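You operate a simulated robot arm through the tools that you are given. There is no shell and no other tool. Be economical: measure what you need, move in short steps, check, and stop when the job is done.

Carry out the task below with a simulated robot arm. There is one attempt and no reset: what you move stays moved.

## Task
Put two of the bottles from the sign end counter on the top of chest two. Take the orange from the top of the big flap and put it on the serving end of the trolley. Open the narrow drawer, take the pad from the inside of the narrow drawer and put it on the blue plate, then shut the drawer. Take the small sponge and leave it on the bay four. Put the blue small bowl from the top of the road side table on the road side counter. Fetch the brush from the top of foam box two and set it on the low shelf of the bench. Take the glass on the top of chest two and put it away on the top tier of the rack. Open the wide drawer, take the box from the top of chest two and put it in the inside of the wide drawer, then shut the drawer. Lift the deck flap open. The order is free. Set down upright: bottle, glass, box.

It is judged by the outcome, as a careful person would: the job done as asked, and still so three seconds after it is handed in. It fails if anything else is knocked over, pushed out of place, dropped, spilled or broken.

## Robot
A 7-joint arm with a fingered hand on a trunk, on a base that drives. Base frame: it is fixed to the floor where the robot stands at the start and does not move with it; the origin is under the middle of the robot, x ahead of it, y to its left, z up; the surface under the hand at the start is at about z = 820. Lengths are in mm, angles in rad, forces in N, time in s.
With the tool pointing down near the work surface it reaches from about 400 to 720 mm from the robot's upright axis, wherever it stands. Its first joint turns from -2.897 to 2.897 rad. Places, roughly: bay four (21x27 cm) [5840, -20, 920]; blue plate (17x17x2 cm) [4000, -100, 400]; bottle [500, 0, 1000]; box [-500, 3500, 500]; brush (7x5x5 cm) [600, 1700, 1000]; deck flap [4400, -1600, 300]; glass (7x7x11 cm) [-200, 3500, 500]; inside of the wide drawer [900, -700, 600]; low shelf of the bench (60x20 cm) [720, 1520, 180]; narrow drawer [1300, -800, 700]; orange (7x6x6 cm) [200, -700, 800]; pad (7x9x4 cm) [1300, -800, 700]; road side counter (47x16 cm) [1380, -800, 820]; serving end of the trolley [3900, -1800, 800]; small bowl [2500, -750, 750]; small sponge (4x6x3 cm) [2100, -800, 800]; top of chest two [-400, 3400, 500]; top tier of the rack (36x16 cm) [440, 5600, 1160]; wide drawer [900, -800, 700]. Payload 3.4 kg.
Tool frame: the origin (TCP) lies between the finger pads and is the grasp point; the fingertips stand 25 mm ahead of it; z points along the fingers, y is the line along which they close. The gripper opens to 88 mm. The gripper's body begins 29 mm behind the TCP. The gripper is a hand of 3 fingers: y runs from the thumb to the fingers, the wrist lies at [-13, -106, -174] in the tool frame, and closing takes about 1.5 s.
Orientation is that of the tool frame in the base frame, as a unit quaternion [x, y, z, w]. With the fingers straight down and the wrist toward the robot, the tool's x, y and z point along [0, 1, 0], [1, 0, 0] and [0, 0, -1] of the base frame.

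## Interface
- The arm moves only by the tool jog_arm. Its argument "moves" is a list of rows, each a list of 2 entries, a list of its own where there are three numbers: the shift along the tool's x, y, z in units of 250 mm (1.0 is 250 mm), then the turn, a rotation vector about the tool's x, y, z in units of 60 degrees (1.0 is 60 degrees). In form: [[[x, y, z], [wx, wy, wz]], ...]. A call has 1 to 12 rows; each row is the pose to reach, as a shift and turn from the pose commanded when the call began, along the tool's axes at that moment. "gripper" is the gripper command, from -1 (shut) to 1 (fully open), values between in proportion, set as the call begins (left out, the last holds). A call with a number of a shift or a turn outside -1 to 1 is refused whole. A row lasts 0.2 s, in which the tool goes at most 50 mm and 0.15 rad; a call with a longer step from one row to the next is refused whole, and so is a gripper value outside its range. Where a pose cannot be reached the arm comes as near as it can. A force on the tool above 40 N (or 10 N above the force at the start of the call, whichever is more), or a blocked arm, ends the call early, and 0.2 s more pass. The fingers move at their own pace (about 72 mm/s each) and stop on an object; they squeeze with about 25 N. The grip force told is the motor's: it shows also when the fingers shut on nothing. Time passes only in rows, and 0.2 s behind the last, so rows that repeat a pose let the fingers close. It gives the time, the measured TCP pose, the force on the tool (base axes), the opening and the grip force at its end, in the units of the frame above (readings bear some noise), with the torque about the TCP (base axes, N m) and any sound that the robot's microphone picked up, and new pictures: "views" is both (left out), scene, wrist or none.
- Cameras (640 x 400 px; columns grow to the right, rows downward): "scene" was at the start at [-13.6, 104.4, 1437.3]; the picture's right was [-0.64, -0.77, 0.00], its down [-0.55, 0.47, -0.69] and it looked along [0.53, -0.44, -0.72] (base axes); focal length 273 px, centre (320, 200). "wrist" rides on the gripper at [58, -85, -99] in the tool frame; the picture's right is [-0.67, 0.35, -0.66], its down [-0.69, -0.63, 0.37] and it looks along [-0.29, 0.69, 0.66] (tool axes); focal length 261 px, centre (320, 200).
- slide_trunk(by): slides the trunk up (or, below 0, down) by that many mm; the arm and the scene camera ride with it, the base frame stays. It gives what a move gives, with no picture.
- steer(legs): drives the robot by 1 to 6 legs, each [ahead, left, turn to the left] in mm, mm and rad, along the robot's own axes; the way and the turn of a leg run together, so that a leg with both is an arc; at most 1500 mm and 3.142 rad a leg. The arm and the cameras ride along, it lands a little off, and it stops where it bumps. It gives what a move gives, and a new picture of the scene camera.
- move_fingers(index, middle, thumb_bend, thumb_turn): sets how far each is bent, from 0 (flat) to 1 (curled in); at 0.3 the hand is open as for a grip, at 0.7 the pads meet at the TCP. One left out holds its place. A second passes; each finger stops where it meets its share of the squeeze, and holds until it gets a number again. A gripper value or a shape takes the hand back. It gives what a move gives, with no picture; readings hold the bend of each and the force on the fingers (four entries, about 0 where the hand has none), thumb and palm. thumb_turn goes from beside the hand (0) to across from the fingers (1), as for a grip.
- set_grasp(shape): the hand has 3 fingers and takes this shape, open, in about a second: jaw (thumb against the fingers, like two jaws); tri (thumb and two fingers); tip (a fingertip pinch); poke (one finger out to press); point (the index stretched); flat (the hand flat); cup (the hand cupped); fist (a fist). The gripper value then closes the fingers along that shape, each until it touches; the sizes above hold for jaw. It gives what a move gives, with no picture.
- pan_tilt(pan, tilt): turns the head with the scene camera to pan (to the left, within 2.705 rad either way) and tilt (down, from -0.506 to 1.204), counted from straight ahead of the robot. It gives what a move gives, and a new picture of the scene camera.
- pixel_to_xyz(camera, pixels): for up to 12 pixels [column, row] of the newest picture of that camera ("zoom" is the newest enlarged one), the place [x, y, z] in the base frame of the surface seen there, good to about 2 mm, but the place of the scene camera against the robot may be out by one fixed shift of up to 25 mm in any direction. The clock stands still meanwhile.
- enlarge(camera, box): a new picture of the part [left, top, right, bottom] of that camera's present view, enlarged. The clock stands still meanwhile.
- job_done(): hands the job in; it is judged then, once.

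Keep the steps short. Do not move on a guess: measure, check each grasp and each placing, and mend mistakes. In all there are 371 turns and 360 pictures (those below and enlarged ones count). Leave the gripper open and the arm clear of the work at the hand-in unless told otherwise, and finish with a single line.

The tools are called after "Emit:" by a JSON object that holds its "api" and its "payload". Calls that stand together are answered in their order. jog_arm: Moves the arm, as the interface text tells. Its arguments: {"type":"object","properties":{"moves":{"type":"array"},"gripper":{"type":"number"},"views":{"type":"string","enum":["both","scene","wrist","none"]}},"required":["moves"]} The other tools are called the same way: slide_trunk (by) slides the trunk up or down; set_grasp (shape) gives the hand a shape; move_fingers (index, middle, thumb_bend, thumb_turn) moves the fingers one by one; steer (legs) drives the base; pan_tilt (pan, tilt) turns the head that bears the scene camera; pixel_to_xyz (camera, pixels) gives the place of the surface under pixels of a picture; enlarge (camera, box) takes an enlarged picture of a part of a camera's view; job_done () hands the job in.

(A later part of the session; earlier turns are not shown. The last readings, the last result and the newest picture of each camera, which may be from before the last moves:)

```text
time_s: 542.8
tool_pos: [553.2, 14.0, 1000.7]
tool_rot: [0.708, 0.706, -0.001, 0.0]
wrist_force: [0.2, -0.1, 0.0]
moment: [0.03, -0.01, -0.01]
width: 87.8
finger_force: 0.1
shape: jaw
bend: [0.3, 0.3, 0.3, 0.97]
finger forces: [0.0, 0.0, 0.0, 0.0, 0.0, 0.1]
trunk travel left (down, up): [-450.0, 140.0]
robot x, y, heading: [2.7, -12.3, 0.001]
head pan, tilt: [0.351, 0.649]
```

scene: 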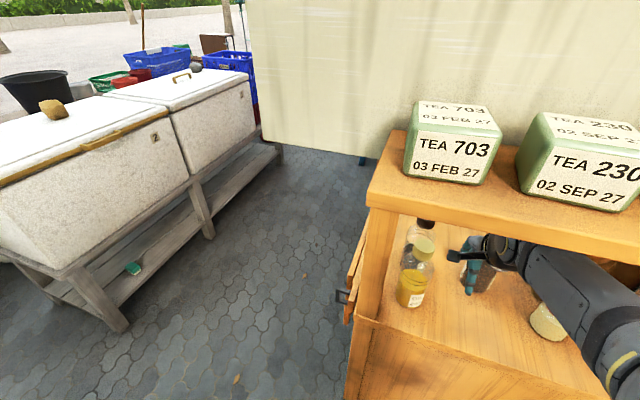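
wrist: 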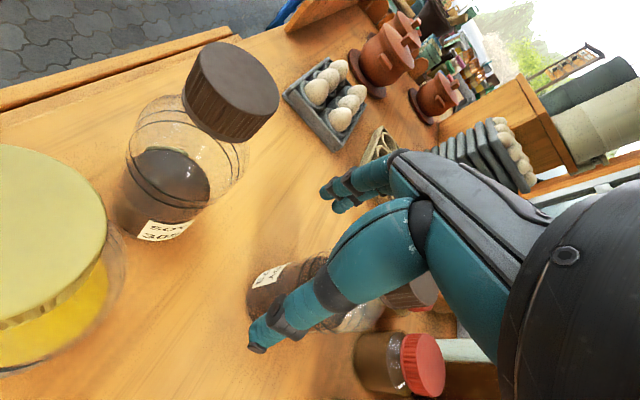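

Emit:
{"api": "pixel_to_xyz", "payload": {"camera": "wrist", "pixels": [[412, 288], [405, 300], [425, 290], [265, 275], [258, 300], [310, 265], [360, 318], [420, 360], [420, 278]]}}

Emit:
{"api": "enlarge", "payload": {"camera": "wrist", "box": [230, 220, 460, 390]}}

```text
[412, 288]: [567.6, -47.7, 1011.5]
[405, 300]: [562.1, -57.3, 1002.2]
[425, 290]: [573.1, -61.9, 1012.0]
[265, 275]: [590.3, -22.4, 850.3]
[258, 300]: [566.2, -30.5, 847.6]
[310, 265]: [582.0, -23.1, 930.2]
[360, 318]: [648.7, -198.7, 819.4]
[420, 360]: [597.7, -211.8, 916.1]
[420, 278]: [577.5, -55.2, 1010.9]
```

```text
2.35 times, centred on (345, 305) of wrist
```

zoom: 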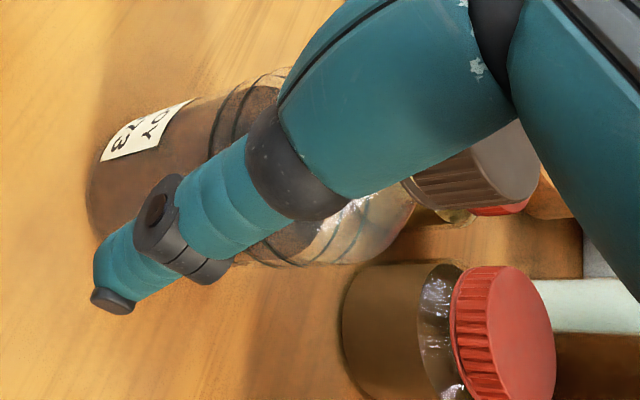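

D's axis is about (586,−58). I advance 32 mm, then slide sideways 72 mm over the cap.

Emit:
{"api": "jog_arm", "payload": {"moves": [[[0, 0.128, 0], [0, 0, 0]], [[-0.1, 0.128, 0], [0, 0, 0]], [[-0.2, 0.128, 0], [0, 0, 0]], [[-0.288, 0.128, 0], [0, 0, 0]]], "gripper": 1, "views": "wrist"}}

```text
time_s: 543.8
tool_pos: [584.8, -56.7, 1001.7]
tool_rot: [0.707, 0.707, 0.0, 0.001]
wrist_force: [0.1, -0.7, -0.1]
moment: [0.04, -0.03, -0.02]
width: 87.9
finger_force: 0.1
shape: jaw
bend: [0.3, 0.3, 0.3, 0.97]
finger forces: [0.0, 0.1, 0.0, 0.1, 0.0, 0.1]
trunk travel left (down, up): [-450.0, 140.0]
robot x, y, heading: [-3.3, -12.6, 0.009]
head pan, tilt: [0.351, 0.649]
```

wrist: 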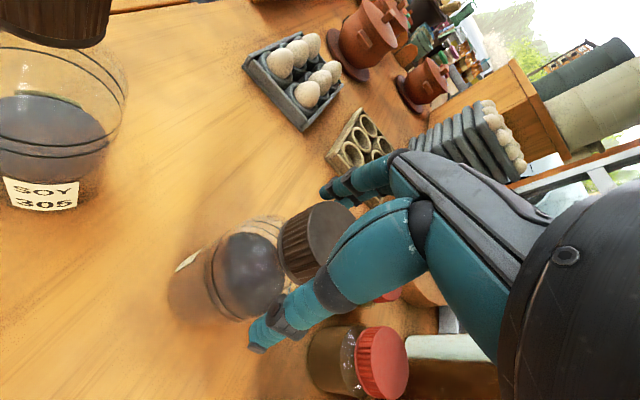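

The cap is between thumb and fingers. Close and lift 15 mm.

Emit:
{"api": "jog_arm", "payload": {"moves": [[[0, 0, 0], [0, 0, 0]], [[0, 0, 0], [0, 0, 0]], [[0, 0, 0], [0, 0, 0]], [[0, 0, 0], [0, 0, 0]], [[0, 0, 0], [0, 0, 0]], [[0, 0, 0], [0, 0, 0]], [[0, 0, -0.03], [0, 0, 0]], [[0, 0, -0.06], [0, 0, 0]]], "gripper": -1, "views": "wrist"}}

```text
time_s: 545.6
tool_pos: [585.0, -58.2, 1015.5]
tool_rot: [0.707, 0.707, -0.001, 0.0]
wrist_force: [0.4, -0.2, -3.3]
moment: [-0.01, -0.02, -0.03]
width: 32.4
finger_force: 24.9
shape: jaw
bend: [0.75, 0.53, 0.75, 1.0]
finger forces: [15.9, 6.5, 0.0, 0.1, 20.4, 0.0]
trunk travel left (down, up): [-450.0, 140.0]
robot x, y, heading: [-4.4, -13.8, 0.002]
head pan, tilt: [0.351, 0.649]
```

wrist: 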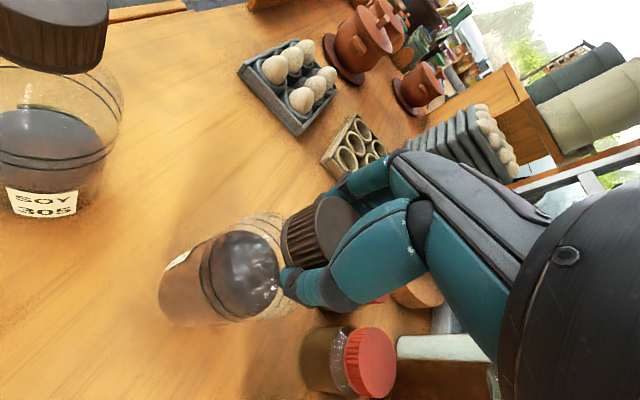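

Second bottle lifted cleanly. I back out and drive to the chest's left side as before.

Emit:
{"api": "steer", "payload": {"legs": [[-1275, 0, 0], [0, 1200, 0], [0, 1200, 0], [0, 1085, 0]]}}

Emit:
{"api": "slide_trunk", "payload": {"by": -320}}

Emit:
{"api": "jog_arm", "payload": {"moves": [[[0, 0, 0], [0, 0, 0]]], "views": "wrist"}}

```text
time_s: 568.5
tool_pos: [-652.7, 3421.0, 1016.6]
tool_rot: [0.716, 0.699, -0.001, 0.001]
wrist_force: [0.2, 0.4, -3.7]
moment: [-0.03, 0.0, 0.01]
width: 32.7
finger_force: 24.8
shape: jaw
bend: [0.75, 0.53, 0.76, 1.0]
finger forces: [16.1, 6.7, 0.0, 0.1, 20.2, 0.1]
trunk travel left (down, up): [-450.0, 140.0]
robot x, y, heading: [-1236.1, 3471.8, -0.009]
head pan, tilt: [0.351, 0.649]
```

scene: 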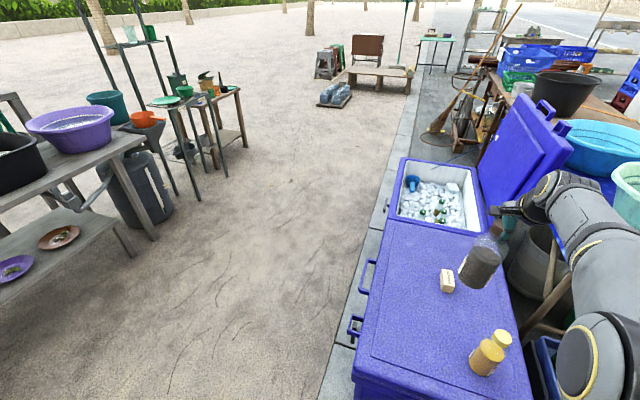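

```text
time_s: 571.7
tool_pos: [-653.3, 3419.2, 696.1]
tool_rot: [0.715, 0.699, 0.0, 0.002]
wrist_force: [-0.1, 0.2, -3.9]
moment: [-0.04, -0.02, 0.02]
width: 32.3
finger_force: 25.2
shape: jaw
bend: [0.75, 0.53, 0.76, 1.0]
finger forces: [16.0, 6.8, 0.1, 0.1, 20.3, 0.0]
trunk travel left (down, up): [-130.0, 460.0]
robot x, y, heading: [-1239.7, 3473.4, -0.018]
head pan, tilt: [0.351, 0.649]
```

```text
time_s: 572.1
tool_pos: [-652.6, 3420.3, 696.0]
tool_rot: [0.716, 0.698, -0.001, 0.001]
wrist_force: [0.4, 0.5, -3.6]
moment: [-0.02, 0.0, 0.0]
width: 32.4
finger_force: 24.4
shape: jaw
bend: [0.75, 0.53, 0.76, 1.0]
finger forces: [16.0, 6.7, 0.0, 0.1, 20.3, 0.0]
trunk travel left (down, up): [-130.0, 460.0]
robot x, y, heading: [-1238.4, 3470.8, -0.011]
head pan, tilt: [0.351, 0.649]
```

wrist: 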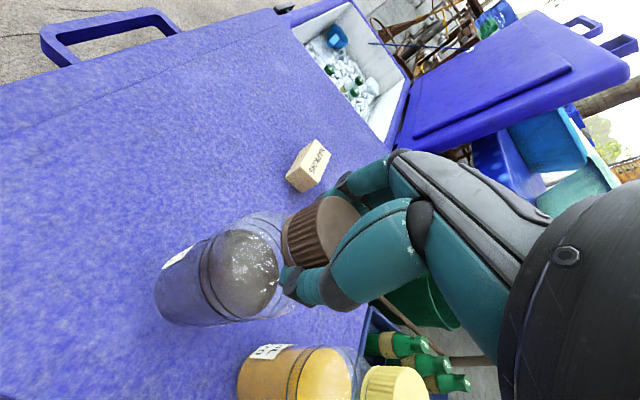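

I shift 37 mm toward me and lower 31 mm to the lid.

Emit:
{"api": "jog_arm", "payload": {"moves": [[[0.03, -0.08, 0], [0, 0, 0]], [[0.03, -0.15, 0.04], [0, 0, 0]], [[0.03, -0.15, 0.09], [0, 0, 0]], [[0.03, -0.15, 0.114], [0, 0, 0]], [[0.03, -0.15, 0.122], [0, 0, 0]]], "views": "none"}}

```text
time_s: 573.3
tool_pos: [-691.5, 3428.0, 665.8]
tool_rot: [0.716, 0.698, -0.001, 0.001]
wrist_force: [-0.4, 0.1, -4.1]
moment: [-0.02, -0.02, 0.03]
width: 31.6
finger_force: 24.9
shape: jaw
bend: [0.75, 0.54, 0.76, 1.0]
finger forces: [15.5, 6.7, 0.0, 0.0, 20.8, 0.1]
trunk travel left (down, up): [-130.0, 460.0]
robot x, y, heading: [-1235.6, 3473.3, -0.015]
head pan, tilt: [0.351, 0.649]
```

Emit:
{"api": "jog_arm", "payload": {"moves": [[[0, 0, 0.006], [0, 0, 0]], [[0, 0, 0.01], [0, 0, 0]], [[0, 0, 0.01], [0, 0, 0]]], "views": "none"}}

```text
time_s: 574.1
tool_pos: [-690.0, 3427.7, 664.3]
tool_rot: [0.716, 0.698, 0.0, 0.001]
wrist_force: [-0.2, -0.1, 2.2]
moment: [0.01, 0.03, -0.01]
width: 31.7
finger_force: 24.8
shape: jaw
bend: [0.75, 0.54, 0.76, 1.0]
finger forces: [14.7, 6.6, 0.0, 0.0, 21.1, 0.0]
trunk travel left (down, up): [-130.0, 460.0]
robot x, y, heading: [-1240.5, 3473.8, -0.016]
head pan, tilt: [0.351, 0.649]
```

Contact. Open and rise.

Emit:
{"api": "jog_arm", "payload": {"moves": [[[0, 0, 0], [0, 0, 0]], [[0, 0, 0], [0, 0, 0]], [[0, 0, 0], [0, 0, 0]], [[0, 0, 0], [0, 0, 0]], [[0, 0, 0], [0, 0, 0]], [[0, 0, -0.15], [0, 0, 0]], [[0, 0, -0.3], [0, 0, 0]], [[0, 0, -0.45], [0, 0, 0]]], "gripper": 1, "views": "wrist"}}

```text
time_s: 575.9
tool_pos: [-691.5, 3428.6, 775.5]
tool_rot: [0.715, 0.699, -0.001, 0.002]
wrist_force: [0.1, -1.3, 0.4]
moment: [0.02, -0.01, 0.02]
width: 87.4
finger_force: 0.0
shape: jaw
bend: [0.3, 0.3, 0.3, 0.98]
finger forces: [0.0, 0.0, 0.1, 0.1, 0.0, 0.0]
trunk travel left (down, up): [-130.0, 460.0]
robot x, y, heading: [-1233.7, 3473.8, -0.02]
head pan, tilt: [0.351, 0.649]
```

wrist: 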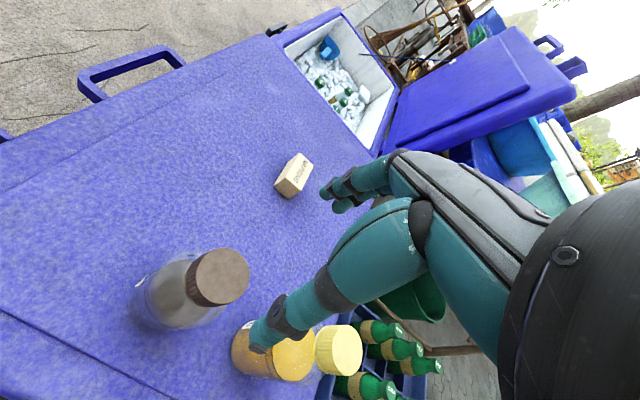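

Both bottles stand on chest two. Now the box: I drive round to the sand side and face it.

Emit:
{"api": "steer", "payload": {"legs": [[0, 900, 0.02], [870, 0, 0], [0, 0, -1.57], [370, 0, 0]]}}

Emit:
{"api": "jog_arm", "payload": {"moves": [[[0, 0, 0], [0, 0, 0]]], "views": "wrist"}}

```text
time_s: 590.6
tool_pos: [-380.4, 3455.1, 775.7]
tool_rot: [1.0, -0.001, -0.001, 0.0]
wrist_force: [0.5, -0.1, 0.2]
moment: [-0.03, 0.03, -0.01]
width: 87.5
finger_force: 0.1
shape: jaw
bend: [0.3, 0.3, 0.3, 0.98]
finger forces: [0.1, 0.0, 0.0, 0.0, 0.0, 0.0]
trunk travel left (down, up): [-130.0, 460.0]
robot x, y, heading: [-348.7, 4002.8, -1.563]
head pan, tilt: [0.351, 0.649]
```

scene: 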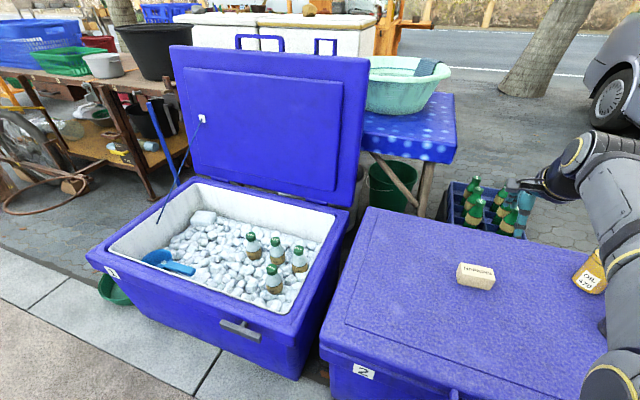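

```text
time_s: 591.0
tool_pos: [-381.8, 3455.5, 775.9]
tool_rot: [1.0, 0.0, -0.001, 0.0]
wrist_force: [-0.7, -0.2, 0.3]
moment: [0.0, 0.03, -0.03]
width: 87.8
finger_force: 0.0
shape: jaw
bend: [0.3, 0.3, 0.3, 0.98]
finger forces: [0.1, 0.0, 0.0, 0.0, 0.0, 0.0]
trunk travel left (down, up): [-130.0, 460.0]
robot x, y, heading: [-349.9, 4004.2, -1.563]
head pan, tilt: [0.351, 0.649]
```

wrist: 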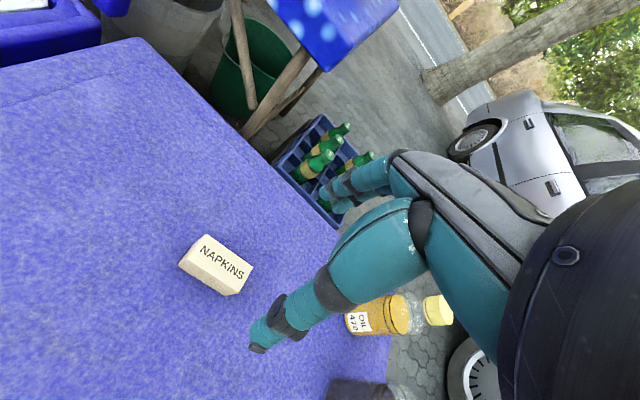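

Emit:
{"api": "enlarge", "payload": {"camera": "wrist", "box": [160, 220, 270, 310]}}

Emit:
{"api": "pixel_to_xyz", "payload": {"camera": "wrist", "pixels": [[204, 236], [250, 262], [238, 280], [190, 252], [218, 262], [184, 262], [224, 293]]}}

```text
4.44 times, centred on (215, 265) of wrist
```

zoom: 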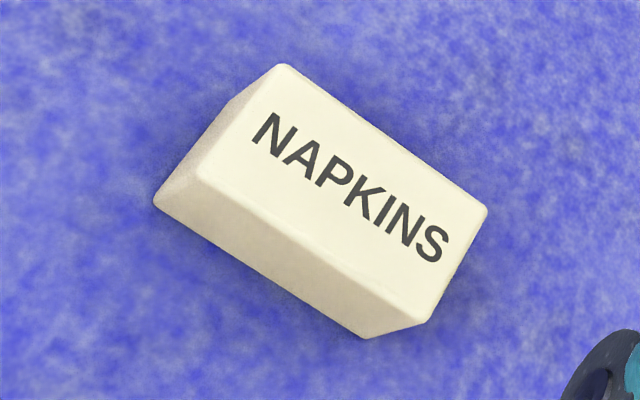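

```text
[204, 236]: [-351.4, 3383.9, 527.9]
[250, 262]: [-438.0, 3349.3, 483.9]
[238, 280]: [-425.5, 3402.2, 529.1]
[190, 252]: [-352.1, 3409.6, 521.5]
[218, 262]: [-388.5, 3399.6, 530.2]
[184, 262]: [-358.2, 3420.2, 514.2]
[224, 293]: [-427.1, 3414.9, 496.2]
```

Emit:
{"api": "pixel_to_xyz", "payload": {"camera": "zoom", "pixels": [[285, 78], [475, 212], [420, 308], [215, 180], [350, 190], [370, 330], [165, 200]]}}

```text
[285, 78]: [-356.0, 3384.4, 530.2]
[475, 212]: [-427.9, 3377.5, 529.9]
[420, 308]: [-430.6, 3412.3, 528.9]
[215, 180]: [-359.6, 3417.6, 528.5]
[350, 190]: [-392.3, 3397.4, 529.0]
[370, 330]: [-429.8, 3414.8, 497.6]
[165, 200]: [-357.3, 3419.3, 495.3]
```

Box: centre (−393,3397), 36 mm across y, top 529. I align and descend.

Emit:
{"api": "jog_arm", "payload": {"moves": [[[-0.045, 0.15, 0], [0, 0, 0]], [[-0.045, 0.234, 0.1], [0, 0, 0]], [[-0.045, 0.234, 0.28], [0, 0, 0]], [[-0.045, 0.234, 0.46], [0, 0, 0]], [[-0.045, 0.234, 0.64], [0, 0, 0]], [[-0.045, 0.234, 0.82], [0, 0, 0]]], "gripper": 0.7, "views": "wrist"}}

```text
time_s: 592.4
tool_pos: [-393.0, 3397.0, 570.0]
tool_rot: [1.0, 0.0, -0.001, 0.001]
wrist_force: [-0.6, 0.2, 0.6]
moment: [0.01, -0.03, -0.02]
width: 74.8
finger_force: 0.0
shape: jaw
bend: [0.28, 0.33, 0.43, 0.98]
finger forces: [0.1, 0.1, 0.0, 0.0, 0.0, 0.0]
trunk travel left (down, up): [-130.0, 460.0]
robot x, y, heading: [-351.4, 4001.6, -1.56]
head pan, tilt: [0.351, 0.649]
```

wrist: 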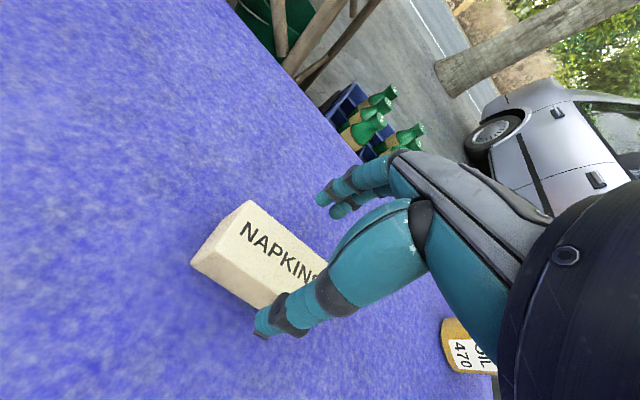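

Emit:
{"api": "jog_arm", "payload": {"moves": [[[0, 0, 0.1], [0, 0, 0]], [[0, 0, 0.18], [0, 0, 0]], [[0, 0, 0.226], [0, 0, 0]]], "views": "none"}}

Emit:
{"api": "jog_arm", "payload": {"moves": [[[0, 0, 0], [0, 0, 0]], [[0, 0, 0], [0, 0, 0]], [[0, 0, 0], [0, 0, 0]], [[0, 0, 0], [0, 0, 0]], [[0, 0, 0], [0, 0, 0]], [[0, 0, -0.06], [0, 0, 0]], [[0, 0, -0.2], [0, 0, 0]], [[0, 0, -0.38], [0, 0, 0]], [[0, 0, -0.56], [0, 0, 0]]], "gripper": -1, "views": "wrist"}}

```text
time_s: 593.2
tool_pos: [-393.6, 3394.3, 513.6]
tool_rot: [1.0, 0.0, -0.002, 0.0]
wrist_force: [0.5, -0.2, 0.6]
moment: [-0.01, 0.0, -0.01]
width: 75.2
finger_force: 0.0
shape: jaw
bend: [0.28, 0.33, 0.43, 0.98]
finger forces: [0.1, 0.1, 0.0, 0.0, 0.0, 0.0]
trunk travel left (down, up): [-130.0, 460.0]
robot x, y, heading: [-348.2, 4003.6, -1.566]
head pan, tilt: [0.351, 0.649]
```

```text
time_s: 595.2
tool_pos: [-392.9, 3397.1, 654.0]
tool_rot: [1.0, 0.0, -0.002, 0.0]
wrist_force: [0.6, -0.1, -0.4]
moment: [-0.03, 0.02, 0.01]
width: 36.4
finger_force: 24.7
shape: jaw
bend: [0.74, 0.48, 0.72, 1.0]
finger forces: [14.8, 7.8, 0.0, 0.0, 22.6, 0.0]
trunk travel left (down, up): [-130.0, 460.0]
robot x, y, heading: [-350.5, 4002.4, -1.562]
head pan, tilt: [0.351, 0.649]
```

wrist: 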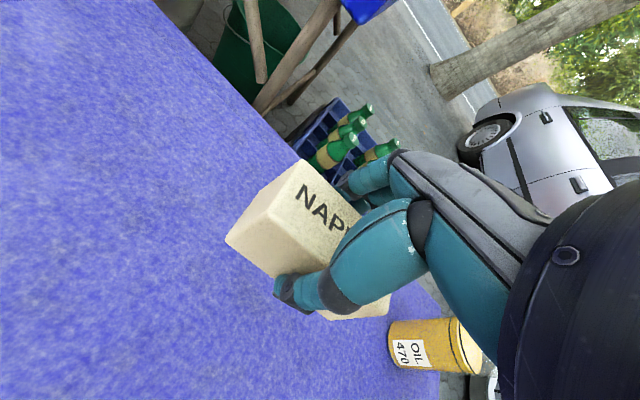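

Box is held level. I raise the trunk and drive round to the wide drawer.

Emit:
{"api": "slide_trunk", "payload": {"by": 400}}

Emit:
{"api": "steer", "payload": {"legs": [[-250, 0, 0], [0, -900, 0], [1450, 0, 0], [1450, 0, 0], [900, 0, 0], [0, 740, 0]]}}

```text
time_s: 599.0
tool_pos: [-391.1, 3396.0, 1052.4]
tool_rot: [1.0, 0.0, -0.001, 0.0]
wrist_force: [0.7, -0.2, -1.1]
moment: [-0.02, -0.01, -0.02]
width: 36.4
finger_force: 24.6
shape: jaw
bend: [0.74, 0.48, 0.72, 1.0]
finger forces: [14.8, 7.8, 0.0, 0.0, 22.6, 0.0]
trunk travel left (down, up): [-530.0, 60.0]
robot x, y, heading: [-352.1, 4000.1, -1.563]
head pan, tilt: [0.351, 0.649]
```

```text
time_s: 626.7
tool_pos: [-507.6, -150.4, 1052.4]
tool_rot: [1.0, -0.003, -0.001, 0.0]
wrist_force: [0.2, 0.3, 0.5]
moment: [0.01, -0.01, 0.0]
width: 36.5
finger_force: 24.8
shape: jaw
bend: [0.74, 0.48, 0.72, 1.0]
finger forces: [14.8, 7.7, 0.1, 0.0, 22.6, 0.1]
trunk travel left (down, up): [-530.0, 60.0]
robot x, y, heading: [-462.2, 455.1, -1.571]
head pan, tilt: [0.351, 0.649]
```

scene: 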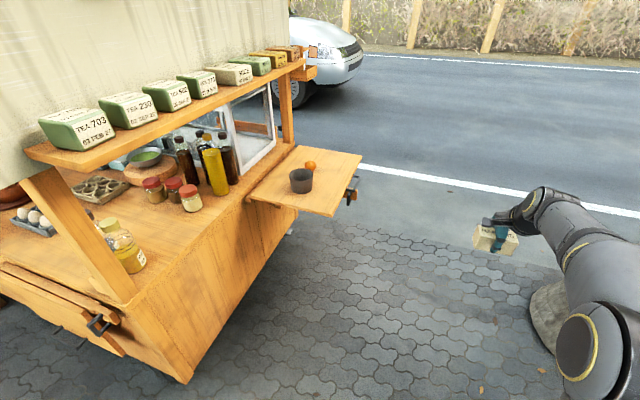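

Emit:
{"api": "steer", "payload": {"legs": [[1450, 0, 0], [755, 0, 0], [0, 0, 3.14], [0, -1390, 0]]}}

Emit:
{"api": "jog_arm", "payload": {"moves": [[[0, 0, 0], [0, 0, 0]]], "views": "wrist"}}

```text
time_s: 651.6
tool_pos: [1000.1, -1155.2, 1052.4]
tool_rot: [0.004, 1.0, 0.0, 0.0]
wrist_force: [0.1, 0.3, -2.1]
moment: [-0.01, 0.03, -0.02]
width: 35.4
finger_force: 25.1
shape: jaw
bend: [0.74, 0.48, 0.72, 1.0]
finger forces: [14.5, 7.5, 0.0, 0.0, 22.0, 0.0]
trunk travel left (down, up): [-530.0, 60.0]
robot x, y, heading: [953.1, -1758.2, 1.57]
head pan, tilt: [0.351, 0.649]
```

scene: 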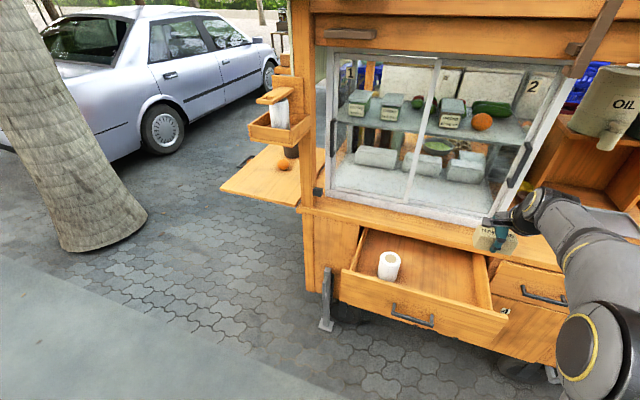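

```text
time_s: 652.0
tool_pos: [1000.0, -1155.1, 1052.4]
tool_rot: [0.005, 1.0, 0.0, 0.001]
wrist_force: [0.3, 0.0, -0.7]
moment: [0.04, -0.02, 0.04]
width: 35.3
finger_force: 25.4
shape: jaw
bend: [0.74, 0.48, 0.72, 1.0]
finger forces: [14.6, 7.5, 0.0, 0.0, 21.9, 0.1]
trunk travel left (down, up): [-530.0, 60.0]
robot x, y, heading: [951.2, -1758.9, 1.568]
head pan, tilt: [0.351, 0.649]
```

wrist: 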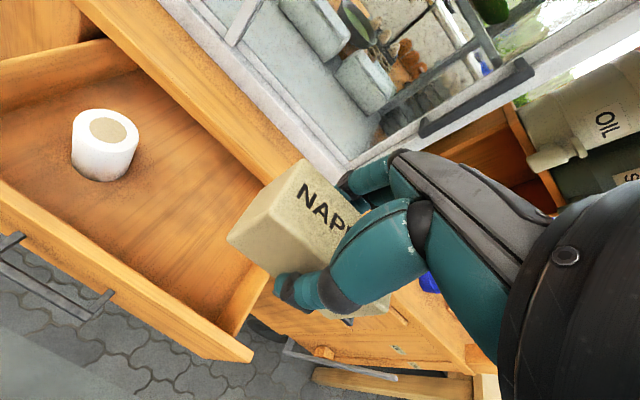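

Emit:
{"api": "pixel_to_xyz", "payload": {"camera": "wrist", "pixels": [[190, 210], [150, 260], [225, 260], [250, 285], [105, 145], [100, 265], [60, 230], [215, 190], [130, 120], [170, 320]]}}

```text
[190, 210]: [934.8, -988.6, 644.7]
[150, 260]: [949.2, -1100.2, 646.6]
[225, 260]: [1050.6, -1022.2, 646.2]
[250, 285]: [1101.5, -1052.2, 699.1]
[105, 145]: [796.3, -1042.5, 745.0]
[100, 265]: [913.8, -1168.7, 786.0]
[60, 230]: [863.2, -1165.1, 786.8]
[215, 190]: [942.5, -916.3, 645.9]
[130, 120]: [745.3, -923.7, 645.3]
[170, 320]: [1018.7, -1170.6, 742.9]
```

I will set it at (960,−1025) on the drawer floor (z 646), right of the roll. Drive 130 ahead, shift left 40, lower trunk 230.

Emit:
{"api": "steer", "payload": {"legs": [[130, 38, 0]]}}

Emit:
{"api": "slide_trunk", "payload": {"by": -230}}

Emit:
{"api": "jog_arm", "payload": {"moves": [[[0, 0, 0.15], [0, 0, 0]], [[0, 0, 0.25], [0, 0, 0]]], "views": "both"}}

```text
time_s: 653.3
tool_pos: [962.5, -1023.0, 1053.7]
tool_rot: [0.005, 1.0, 0.0, 0.001]
wrist_force: [-0.5, -0.2, -1.1]
moment: [-0.02, -0.01, 0.03]
width: 35.5
finger_force: 25.2
shape: jaw
bend: [0.74, 0.48, 0.72, 1.0]
finger forces: [14.5, 7.6, 0.0, 0.1, 22.1, 0.0]
trunk travel left (down, up): [-530.0, 60.0]
robot x, y, heading: [913.7, -1628.3, 1.571]
head pan, tilt: [0.351, 0.649]
```

scene: 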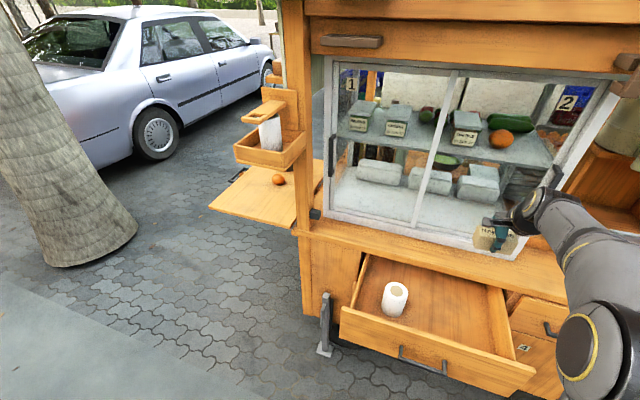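

```text
time_s: 655.7
tool_pos: [963.0, -1024.8, 823.7]
tool_rot: [0.004, 1.0, -0.001, 0.002]
wrist_force: [-0.6, -0.9, -0.6]
moment: [-0.02, 0.0, -0.03]
width: 35.5
finger_force: 24.3
shape: jaw
bend: [0.74, 0.48, 0.72, 1.0]
finger forces: [14.6, 7.4, 0.0, 0.0, 22.1, 0.0]
trunk travel left (down, up): [-300.0, 290.0]
robot x, y, heading: [914.7, -1627.6, 1.568]
head pan, tilt: [0.351, 0.649]
```

```text
time_s: 656.3
tool_pos: [961.4, -1025.0, 759.3]
tool_rot: [0.004, 1.0, 0.0, 0.001]
wrist_force: [0.1, -0.3, -0.7]
moment: [0.03, -0.01, -0.04]
width: 35.7
finger_force: 25.0
shape: jaw
bend: [0.74, 0.48, 0.72, 1.0]
finger forces: [14.6, 7.5, 0.0, 0.0, 22.1, 0.0]
trunk travel left (down, up): [-300.0, 290.0]
robot x, y, heading: [911.0, -1632.1, 1.569]
head pan, tilt: [0.351, 0.649]
```

scene: 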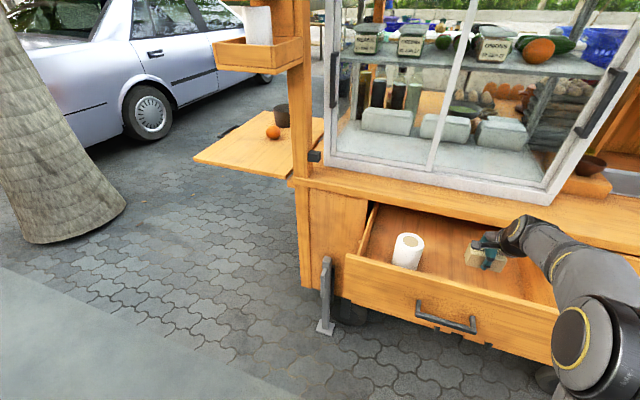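
wrist: 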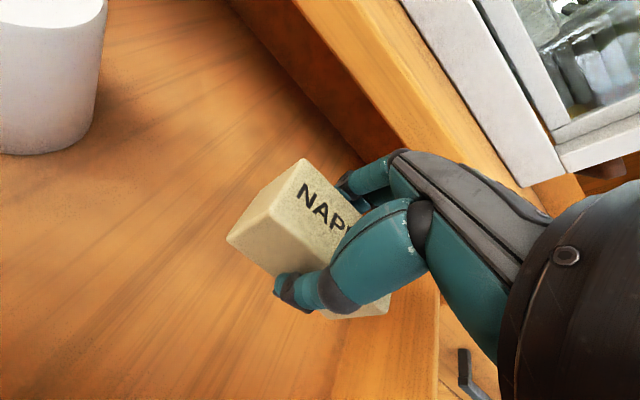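

Emit:
{"api": "jog_arm", "payload": {"moves": [[[0, 0, 0.12], [0, 0, 0]], [[0, 0, 0.24], [0, 0, 0]], [[0, 0, 0.31], [0, 0, 0]], [[0, 0, 0.322], [0, 0, 0]], [[0, 0, 0.33], [0, 0, 0]]], "views": "none"}}

Emit:
{"api": "jog_arm", "payload": {"moves": [[[0, 0, 0], [0, 0, 0]], [[0, 0, 0], [0, 0, 0]], [[0, 0, 0], [0, 0, 0]], [[0, 0, -0.03], [0, 0, 0]], [[0, 0, -0.15], [0, 0, 0]], [[0, 0, -0.33], [0, 0, 0]], [[0, 0, -0.5], [0, 0, 0]], [[0, 0, -0.66], [0, 0, 0]]], "gripper": 0.6, "views": "wrist"}}

```text
time_s: 657.5
tool_pos: [962.2, -1023.9, 677.6]
tool_rot: [0.004, 1.0, 0.0, 0.002]
wrist_force: [-0.6, -0.7, -1.1]
moment: [0.0, 0.0, -0.02]
width: 35.6
finger_force: 25.0
shape: jaw
bend: [0.74, 0.48, 0.72, 1.0]
finger forces: [14.6, 7.5, 0.0, 0.0, 22.1, 0.0]
trunk travel left (down, up): [-300.0, 290.0]
robot x, y, heading: [913.8, -1632.2, 1.569]
head pan, tilt: [0.351, 0.649]
```

```text
time_s: 659.3
tool_pos: [961.8, -1025.1, 843.7]
tool_rot: [0.004, 1.0, 0.0, 0.0]
wrist_force: [0.2, 0.1, -0.9]
moment: [-0.02, -0.02, -0.03]
width: 69.9
finger_force: 0.0
shape: jaw
bend: [0.27, 0.34, 0.49, 0.99]
finger forces: [0.1, 0.0, 0.1, 0.1, 0.0, 0.1]
trunk travel left (down, up): [-300.0, 290.0]
robot x, y, heading: [914.8, -1626.8, 1.572]
head pan, tilt: [0.351, 0.649]
```

wrist: 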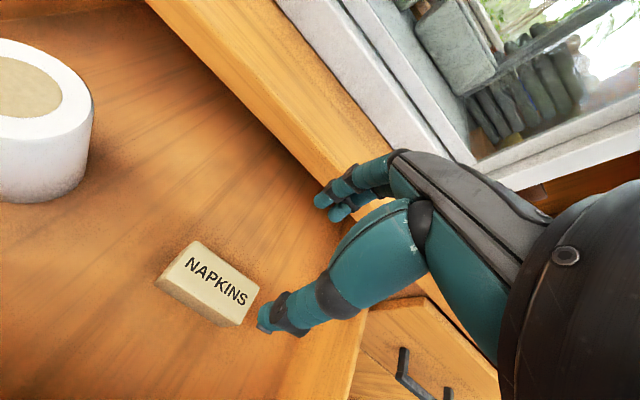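

Box stands label-up in the drawer. Now I shut the wide drawer with the fist, as before.

Emit:
{"api": "set_grasp", "payload": {"shape": "fist"}}

Emit:
{"api": "steer", "payload": {"legs": [[-290, 0, 0], [0, 78, 0]]}}

Emit:
{"api": "slide_trunk", "payload": {"by": -103}}

Emit:
{"api": "steer", "payload": {"legs": [[250, 0, 0]]}}

```text
time_s: 660.2
tool_pos: [962.2, -1024.1, 842.6]
tool_rot: [0.004, 1.0, 0.0, 0.0]
wrist_force: [0.1, 0.5, -0.7]
moment: [-0.02, 0.01, 0.01]
width: 0.0
finger_force: 0.1
shape: fist
bend: [1.0, 1.0, 0.86, 0.85]
finger forces: [0.0, 0.1, 0.0, 0.1, 0.1, 0.0]
trunk travel left (down, up): [-300.0, 290.0]
robot x, y, heading: [913.5, -1626.7, 1.572]
head pan, tilt: [0.351, 0.649]
```

```text
time_s: 662.9
tool_pos: [884.1, -1313.6, 842.3]
tool_rot: [0.005, 1.0, -0.001, 0.001]
wrist_force: [0.3, -0.1, 1.1]
moment: [0.0, -0.01, 0.01]
width: 0.0
finger_force: 0.0
shape: fist
bend: [1.0, 1.0, 0.86, 0.85]
finger forces: [0.1, 0.1, 0.0, 0.0, 0.1, 0.0]
trunk travel left (down, up): [-300.0, 290.0]
robot x, y, heading: [836.4, -1914.6, 1.573]
head pan, tilt: [0.351, 0.649]
```

scene: 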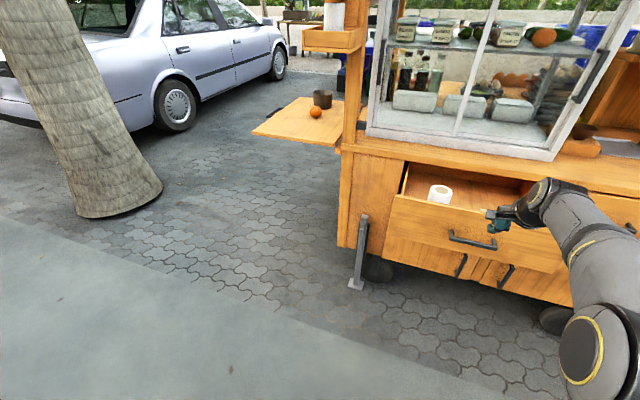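

```text
time_s: 664.2
tool_pos: [883.4, -1313.1, 739.1]
tool_rot: [0.005, 1.0, 0.0, 0.001]
wrist_force: [0.2, 0.3, -0.3]
moment: [0.03, -0.01, 0.02]
width: 0.0
finger_force: 0.1
shape: fist
bend: [1.0, 1.0, 0.86, 0.85]
finger forces: [0.0, 0.0, 0.0, 0.0, 0.1, 0.1]
trunk travel left (down, up): [-197.0, 393.0]
robot x, y, heading: [835.9, -1919.4, 1.57]
head pan, tilt: [0.351, 0.649]
```

```text
time_s: 666.1
tool_pos: [884.5, -1060.9, 740.1]
tool_rot: [0.005, 1.0, 0.0, 0.001]
wrist_force: [-0.5, 0.6, -0.3]
moment: [-0.04, -0.02, -0.01]
width: 0.1
finger_force: 0.1
shape: fist
bend: [1.0, 1.0, 0.86, 0.85]
finger forces: [0.0, 0.0, 0.0, 0.0, 0.0, 0.1]
trunk travel left (down, up): [-197.0, 393.0]
robot x, y, heading: [837.5, -1665.6, 1.573]
head pan, tilt: [0.351, 0.649]
```

scene: 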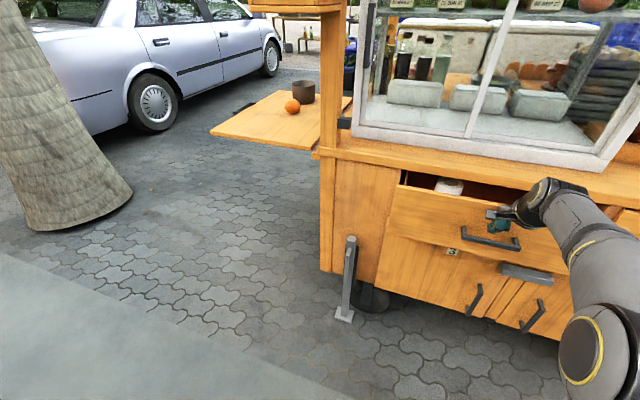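

Emit:
{"api": "steer", "payload": {"legs": [[45, 0, 0]]}}

Emit:
{"api": "jog_arm", "payload": {"moves": [[[0, 0.03, 0], [0, 0, 0]], [[0, 0.06, 0], [0, 0, 0]], [[0, 0.09, 0], [0, 0, 0]], [[0, 0.12, 0], [0, 0, 0]], [[0, 0.15, 0], [0, 0, 0]], [[0, 0.18, 0], [0, 0, 0]]], "views": "wrist"}}

Emit:
{"api": "pixel_to_xyz", "payload": {"camera": "wrist", "pixels": [[200, 120], [230, 225], [260, 60], [150, 80]]}}

```text
time_s: 667.0
tool_pos: [883.8, -1014.4, 740.0]
tool_rot: [0.005, 1.0, 0.0, 0.001]
wrist_force: [0.3, -0.3, 0.3]
moment: [0.0, -0.02, 0.05]
width: 0.0
finger_force: 0.0
shape: fist
bend: [1.0, 1.0, 0.86, 0.85]
finger forces: [0.1, 0.0, 0.0, 0.1, 0.0, 0.0]
trunk travel left (down, up): [-197.0, 393.0]
robot x, y, heading: [833.3, -1618.0, 1.568]
head pan, tilt: [0.351, 0.649]
```

scene: 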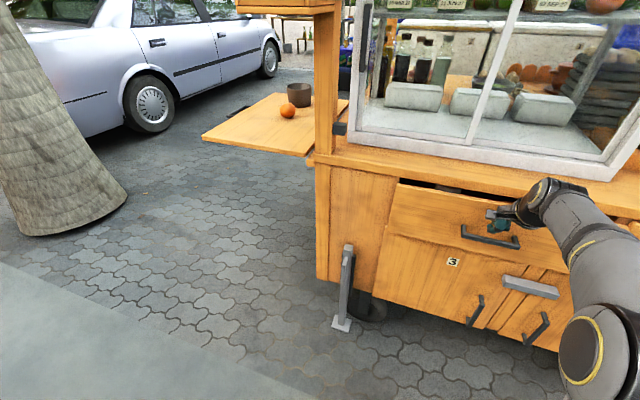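

```text
time_s: 668.3
tool_pos: [885.6, -980.2, 740.3]
tool_rot: [0.003, 1.0, -0.004, 0.002]
wrist_force: [-2.0, -25.7, 6.5]
moment: [1.44, -0.18, -0.18]
width: 0.0
finger_force: 0.1
shape: fist
bend: [1.0, 1.0, 0.86, 0.85]
finger forces: [0.0, 27.3, 0.0, 0.0, 0.0, 0.1]
trunk travel left (down, up): [-197.0, 393.0]
robot x, y, heading: [842.2, -1620.4, 1.567]
head pan, tilt: [0.351, 0.649]
stopped in row 6: the force on the tool passed its limit at 49 N (the readings are from after the stop); the commanded pose is now the measured one
```

wrist: 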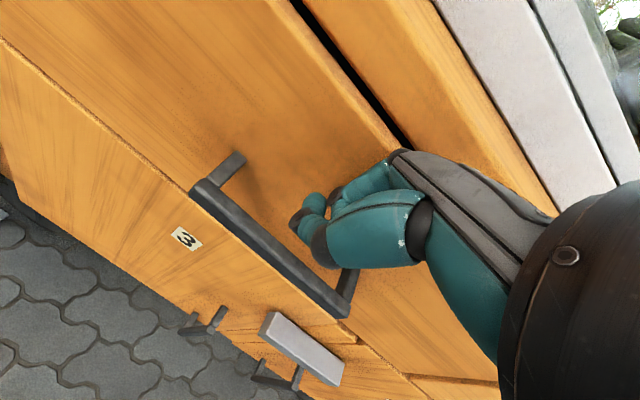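

```text
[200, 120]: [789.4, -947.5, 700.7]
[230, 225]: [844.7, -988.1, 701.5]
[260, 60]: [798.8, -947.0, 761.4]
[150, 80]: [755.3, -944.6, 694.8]
```

Wide drawer is shut. Last: the orange on the big flap. I back off and measure it, the bowl by it and the holder on the post.

Emit:
{"api": "steer", "payload": {"legs": [[-330, 0, 0], [0, 500, 0]]}}

Emit:
{"api": "set_grasp", "payload": {"shape": "jaw"}}

Emit:
{"api": "slide_trunk", "payload": {"by": 300}}

Emit:
{"api": "pan_tilt", "payload": {"pan": 0.2, "tilt": 0.65}}

```text
time_s: 673.0
tool_pos: [379.4, -1305.8, 737.5]
tool_rot: [0.005, 1.0, -0.005, 0.002]
wrist_force: [-0.8, -0.1, -0.4]
moment: [0.03, 0.02, 0.02]
width: 0.0
finger_force: 0.0
shape: fist
bend: [1.0, 1.0, 0.86, 0.85]
finger forces: [0.0, 0.1, 0.0, 0.1, 0.1, 0.0]
trunk travel left (down, up): [-197.0, 393.0]
robot x, y, heading: [331.9, -1948.7, 1.563]
head pan, tilt: [0.351, 0.649]
```

scene: 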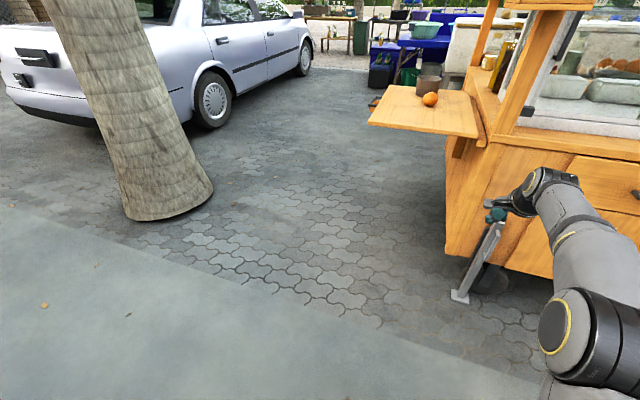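

```text
time_s: 673.9
tool_pos: [380.3, -1305.4, 737.2]
tool_rot: [0.003, 1.0, -0.005, 0.002]
wrist_force: [0.7, -0.3, 0.4]
moment: [0.02, 0.0, 0.01]
width: 87.6
finger_force: 0.0
shape: jaw
bend: [0.3, 0.3, 0.3, 0.97]
finger forces: [0.0, 0.1, 0.1, 0.1, 0.0, 0.1]
trunk travel left (down, up): [-197.0, 393.0]
robot x, y, heading: [329.8, -1948.4, 1.567]
head pan, tilt: [0.351, 0.649]
```

```text
time_s: 676.9
tool_pos: [379.3, -1304.7, 1036.6]
tool_rot: [0.005, 1.0, -0.005, 0.002]
wrist_force: [-0.4, 0.3, -0.4]
moment: [0.0, 0.01, 0.0]
width: 87.7
finger_force: 0.0
shape: jaw
bend: [0.3, 0.3, 0.3, 0.97]
finger forces: [0.1, 0.0, 0.1, 0.0, 0.1, 0.0]
trunk travel left (down, up): [-497.0, 93.0]
robot x, y, heading: [328.6, -1945.9, 1.57]
head pan, tilt: [0.351, 0.649]
```

```text
time_s: 677.6
tool_pos: [379.5, -1304.3, 1037.4]
tool_rot: [0.005, 1.0, -0.005, 0.001]
wrist_force: [0.0, 0.2, 0.6]
moment: [0.01, 0.0, -0.02]
width: 87.3
finger_force: 0.0
shape: jaw
bend: [0.3, 0.3, 0.3, 0.97]
finger forces: [0.0, 0.0, 0.0, 0.1, 0.0, 0.0]
trunk travel left (down, up): [-497.0, 93.0]
robot x, y, heading: [332.7, -1946.3, 1.57]
head pan, tilt: [0.201, 0.649]
```

scene: 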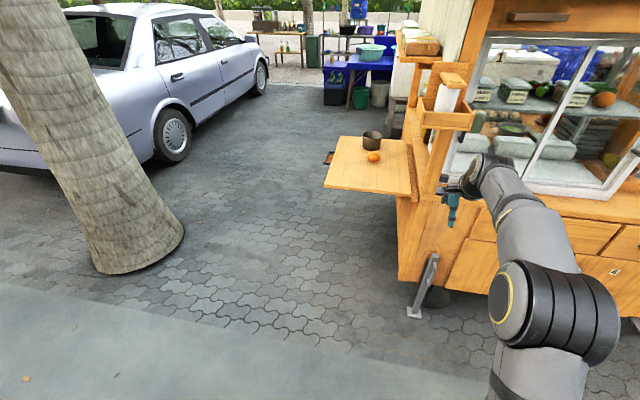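

Emit:
{"api": "pixel_to_xyz", "payload": {"camera": "scene", "pixels": [[374, 157], [372, 141], [425, 125], [470, 125], [445, 110], [345, 180], [410, 195], [325, 185], [180, 240]]}}

Emit:
{"api": "enlarge", "payload": {"camera": "scene", "box": [310, 40, 490, 220]}}

```text
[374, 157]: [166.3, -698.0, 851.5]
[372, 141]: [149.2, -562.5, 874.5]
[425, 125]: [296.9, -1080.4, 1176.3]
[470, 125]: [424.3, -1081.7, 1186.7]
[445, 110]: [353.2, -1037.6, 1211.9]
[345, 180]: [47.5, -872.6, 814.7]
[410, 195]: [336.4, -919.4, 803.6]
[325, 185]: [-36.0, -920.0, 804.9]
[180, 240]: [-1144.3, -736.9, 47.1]
```

```text
2.22 times, centred on (400, 130) of scene
```

zoom: 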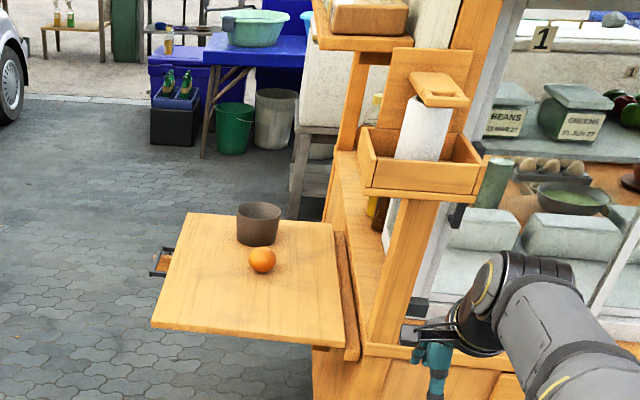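

The holder on the post overhangs the road side, so I'll take the orange from the −x side: stand at about (−460,−645) facing +x.

Emit:
{"api": "steer", "payload": {"legs": [[0, 790, 0], [1300, 0, 0], [0, 0, -1.57]]}}

Emit:
{"api": "jog_arm", "payload": {"moves": [[[0, 0, 0], [0, 0, 0]]], "views": "wrist"}}

```text
time_s: 691.9
tool_pos: [186.6, -692.4, 1037.5]
tool_rot: [0.711, 0.703, -0.005, -0.003]
wrist_force: [-0.2, -0.3, 0.6]
moment: [0.0, 0.01, -0.04]
width: 87.4
finger_force: 0.1
shape: jaw
bend: [0.3, 0.3, 0.3, 0.97]
finger forces: [0.1, 0.0, 0.0, 0.0, 0.0, 0.0]
trunk travel left (down, up): [-497.0, 93.0]
robot x, y, heading: [-454.0, -636.6, -0.007]
head pan, tilt: [0.201, 0.649]
```

scene: 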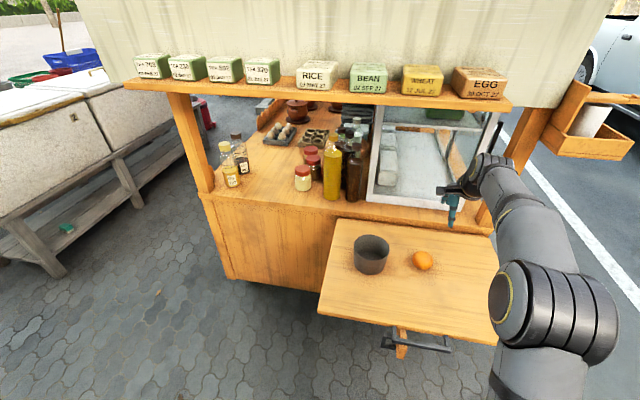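

```text
time_s: 692.2
tool_pos: [187.0, -692.0, 1037.5]
tool_rot: [0.712, 0.702, -0.005, -0.002]
wrist_force: [-0.4, 0.4, 0.0]
moment: [0.0, 0.0, 0.01]
width: 87.9
finger_force: 0.2
shape: jaw
bend: [0.3, 0.3, 0.3, 0.97]
finger forces: [0.0, 0.0, 0.0, 0.0, 0.0, 0.1]
trunk travel left (down, up): [-497.0, 93.0]
robot x, y, heading: [-455.2, -638.9, -0.01]
head pan, tilt: [0.201, 0.649]
```

wrist: 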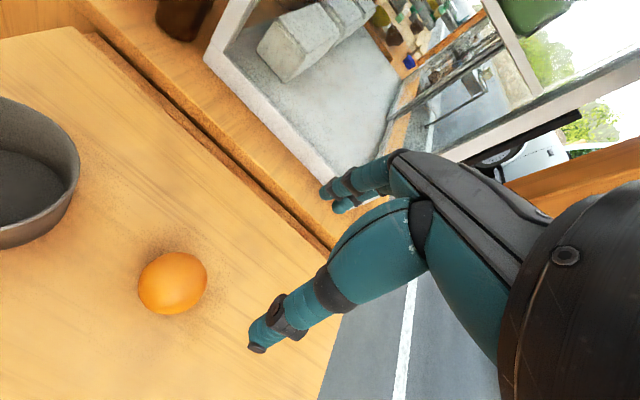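

Emit:
{"api": "pixel_to_xyz", "payload": {"camera": "wrist", "pixels": [[172, 282], [145, 290], [202, 272], [178, 256], [175, 308], [100, 330], [68, 170]]}}

```text
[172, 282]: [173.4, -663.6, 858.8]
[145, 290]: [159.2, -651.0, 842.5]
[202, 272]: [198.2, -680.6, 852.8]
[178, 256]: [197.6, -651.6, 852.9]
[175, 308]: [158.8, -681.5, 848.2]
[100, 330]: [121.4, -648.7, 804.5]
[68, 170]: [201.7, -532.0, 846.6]
```

Orange centre ≈(181,−667,834), flap at 804. I align and descend to TCP 840.

Emit:
{"api": "jog_arm", "payload": {"moves": [[[0.1, -0.024, 0.1], [0, 0, 0]], [[0.1, -0.024, 0.28], [0, 0, 0]], [[0.1, -0.024, 0.46], [0, 0, 0]], [[0.1, -0.024, 0.6], [0, 0, 0]]], "gripper": 1, "views": "wrist"}}

```text
time_s: 693.2
tool_pos: [180.4, -667.6, 886.2]
tool_rot: [0.711, 0.703, -0.005, -0.002]
wrist_force: [0.6, -0.2, -0.2]
moment: [0.01, 0.01, -0.01]
width: 87.7
finger_force: 0.1
shape: jaw
bend: [0.3, 0.3, 0.3, 0.97]
finger forces: [0.0, 0.1, 0.0, 0.0, 0.0, 0.1]
trunk travel left (down, up): [-497.0, 93.0]
robot x, y, heading: [-455.5, -644.7, -0.009]
head pan, tilt: [0.201, 0.649]
```

wrist: 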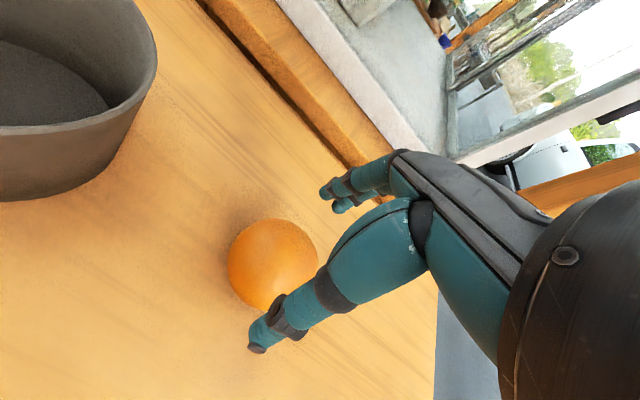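

Emit:
{"api": "jog_arm", "payload": {"moves": [[[0, 0, 0.08], [0, 0, 0]], [[0, 0, 0.15], [0, 0, 0]], [[0, 0, 0.184], [0, 0, 0]]], "views": "none"}}

Emit:
{"api": "jog_arm", "payload": {"moves": [[[0, 0, 0], [0, 0, 0]], [[0, 0, 0], [0, 0, 0]], [[0, 0, 0], [0, 0, 0]], [[0, 0, 0], [0, 0, 0]], [[0, 0, 0], [0, 0, 0]], [[0, 0, -0.06], [0, 0, 0]], [[0, 0, -0.24], [0, 0, 0]], [[0, 0, -0.43], [0, 0, 0]], [[0, 0, -0.62], [0, 0, 0]], [[0, 0, -0.78], [0, 0, 0]]], "gripper": -1, "views": "wrist"}}

```text
time_s: 694.0
tool_pos: [179.3, -667.3, 840.7]
tool_rot: [0.711, 0.703, -0.005, -0.003]
wrist_force: [-0.6, 0.5, 0.5]
moment: [-0.01, -0.03, 0.02]
width: 87.8
finger_force: 0.0
shape: jaw
bend: [0.3, 0.3, 0.3, 0.97]
finger forces: [0.1, 0.0, 0.1, 0.0, 0.0, 0.0]
trunk travel left (down, up): [-497.0, 93.0]
robot x, y, heading: [-455.4, -642.3, -0.007]
head pan, tilt: [0.201, 0.649]
```

```text
time_s: 696.2
tool_pos: [181.9, -665.6, 1037.7]
tool_rot: [0.711, 0.703, -0.005, -0.003]
wrist_force: [-0.3, 0.4, -1.3]
moment: [0.0, -0.02, 0.01]
width: 48.7
finger_force: 25.3
shape: jaw
bend: [0.74, 0.42, 0.67, 1.0]
finger forces: [15.0, 7.5, 0.1, 0.0, 22.3, 0.0]
trunk travel left (down, up): [-497.0, 93.0]
robot x, y, heading: [-456.8, -641.1, -0.008]
head pan, tilt: [0.201, 0.649]
```

wrist: 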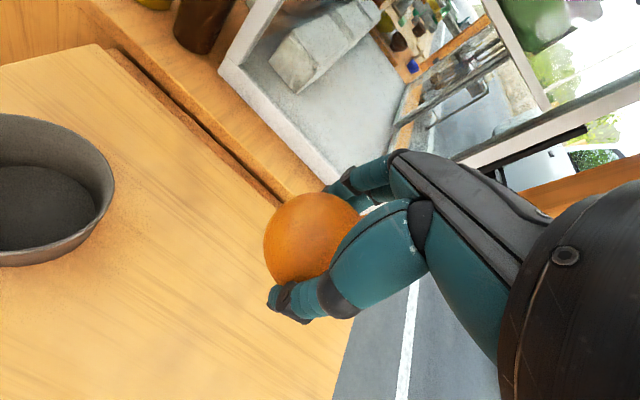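

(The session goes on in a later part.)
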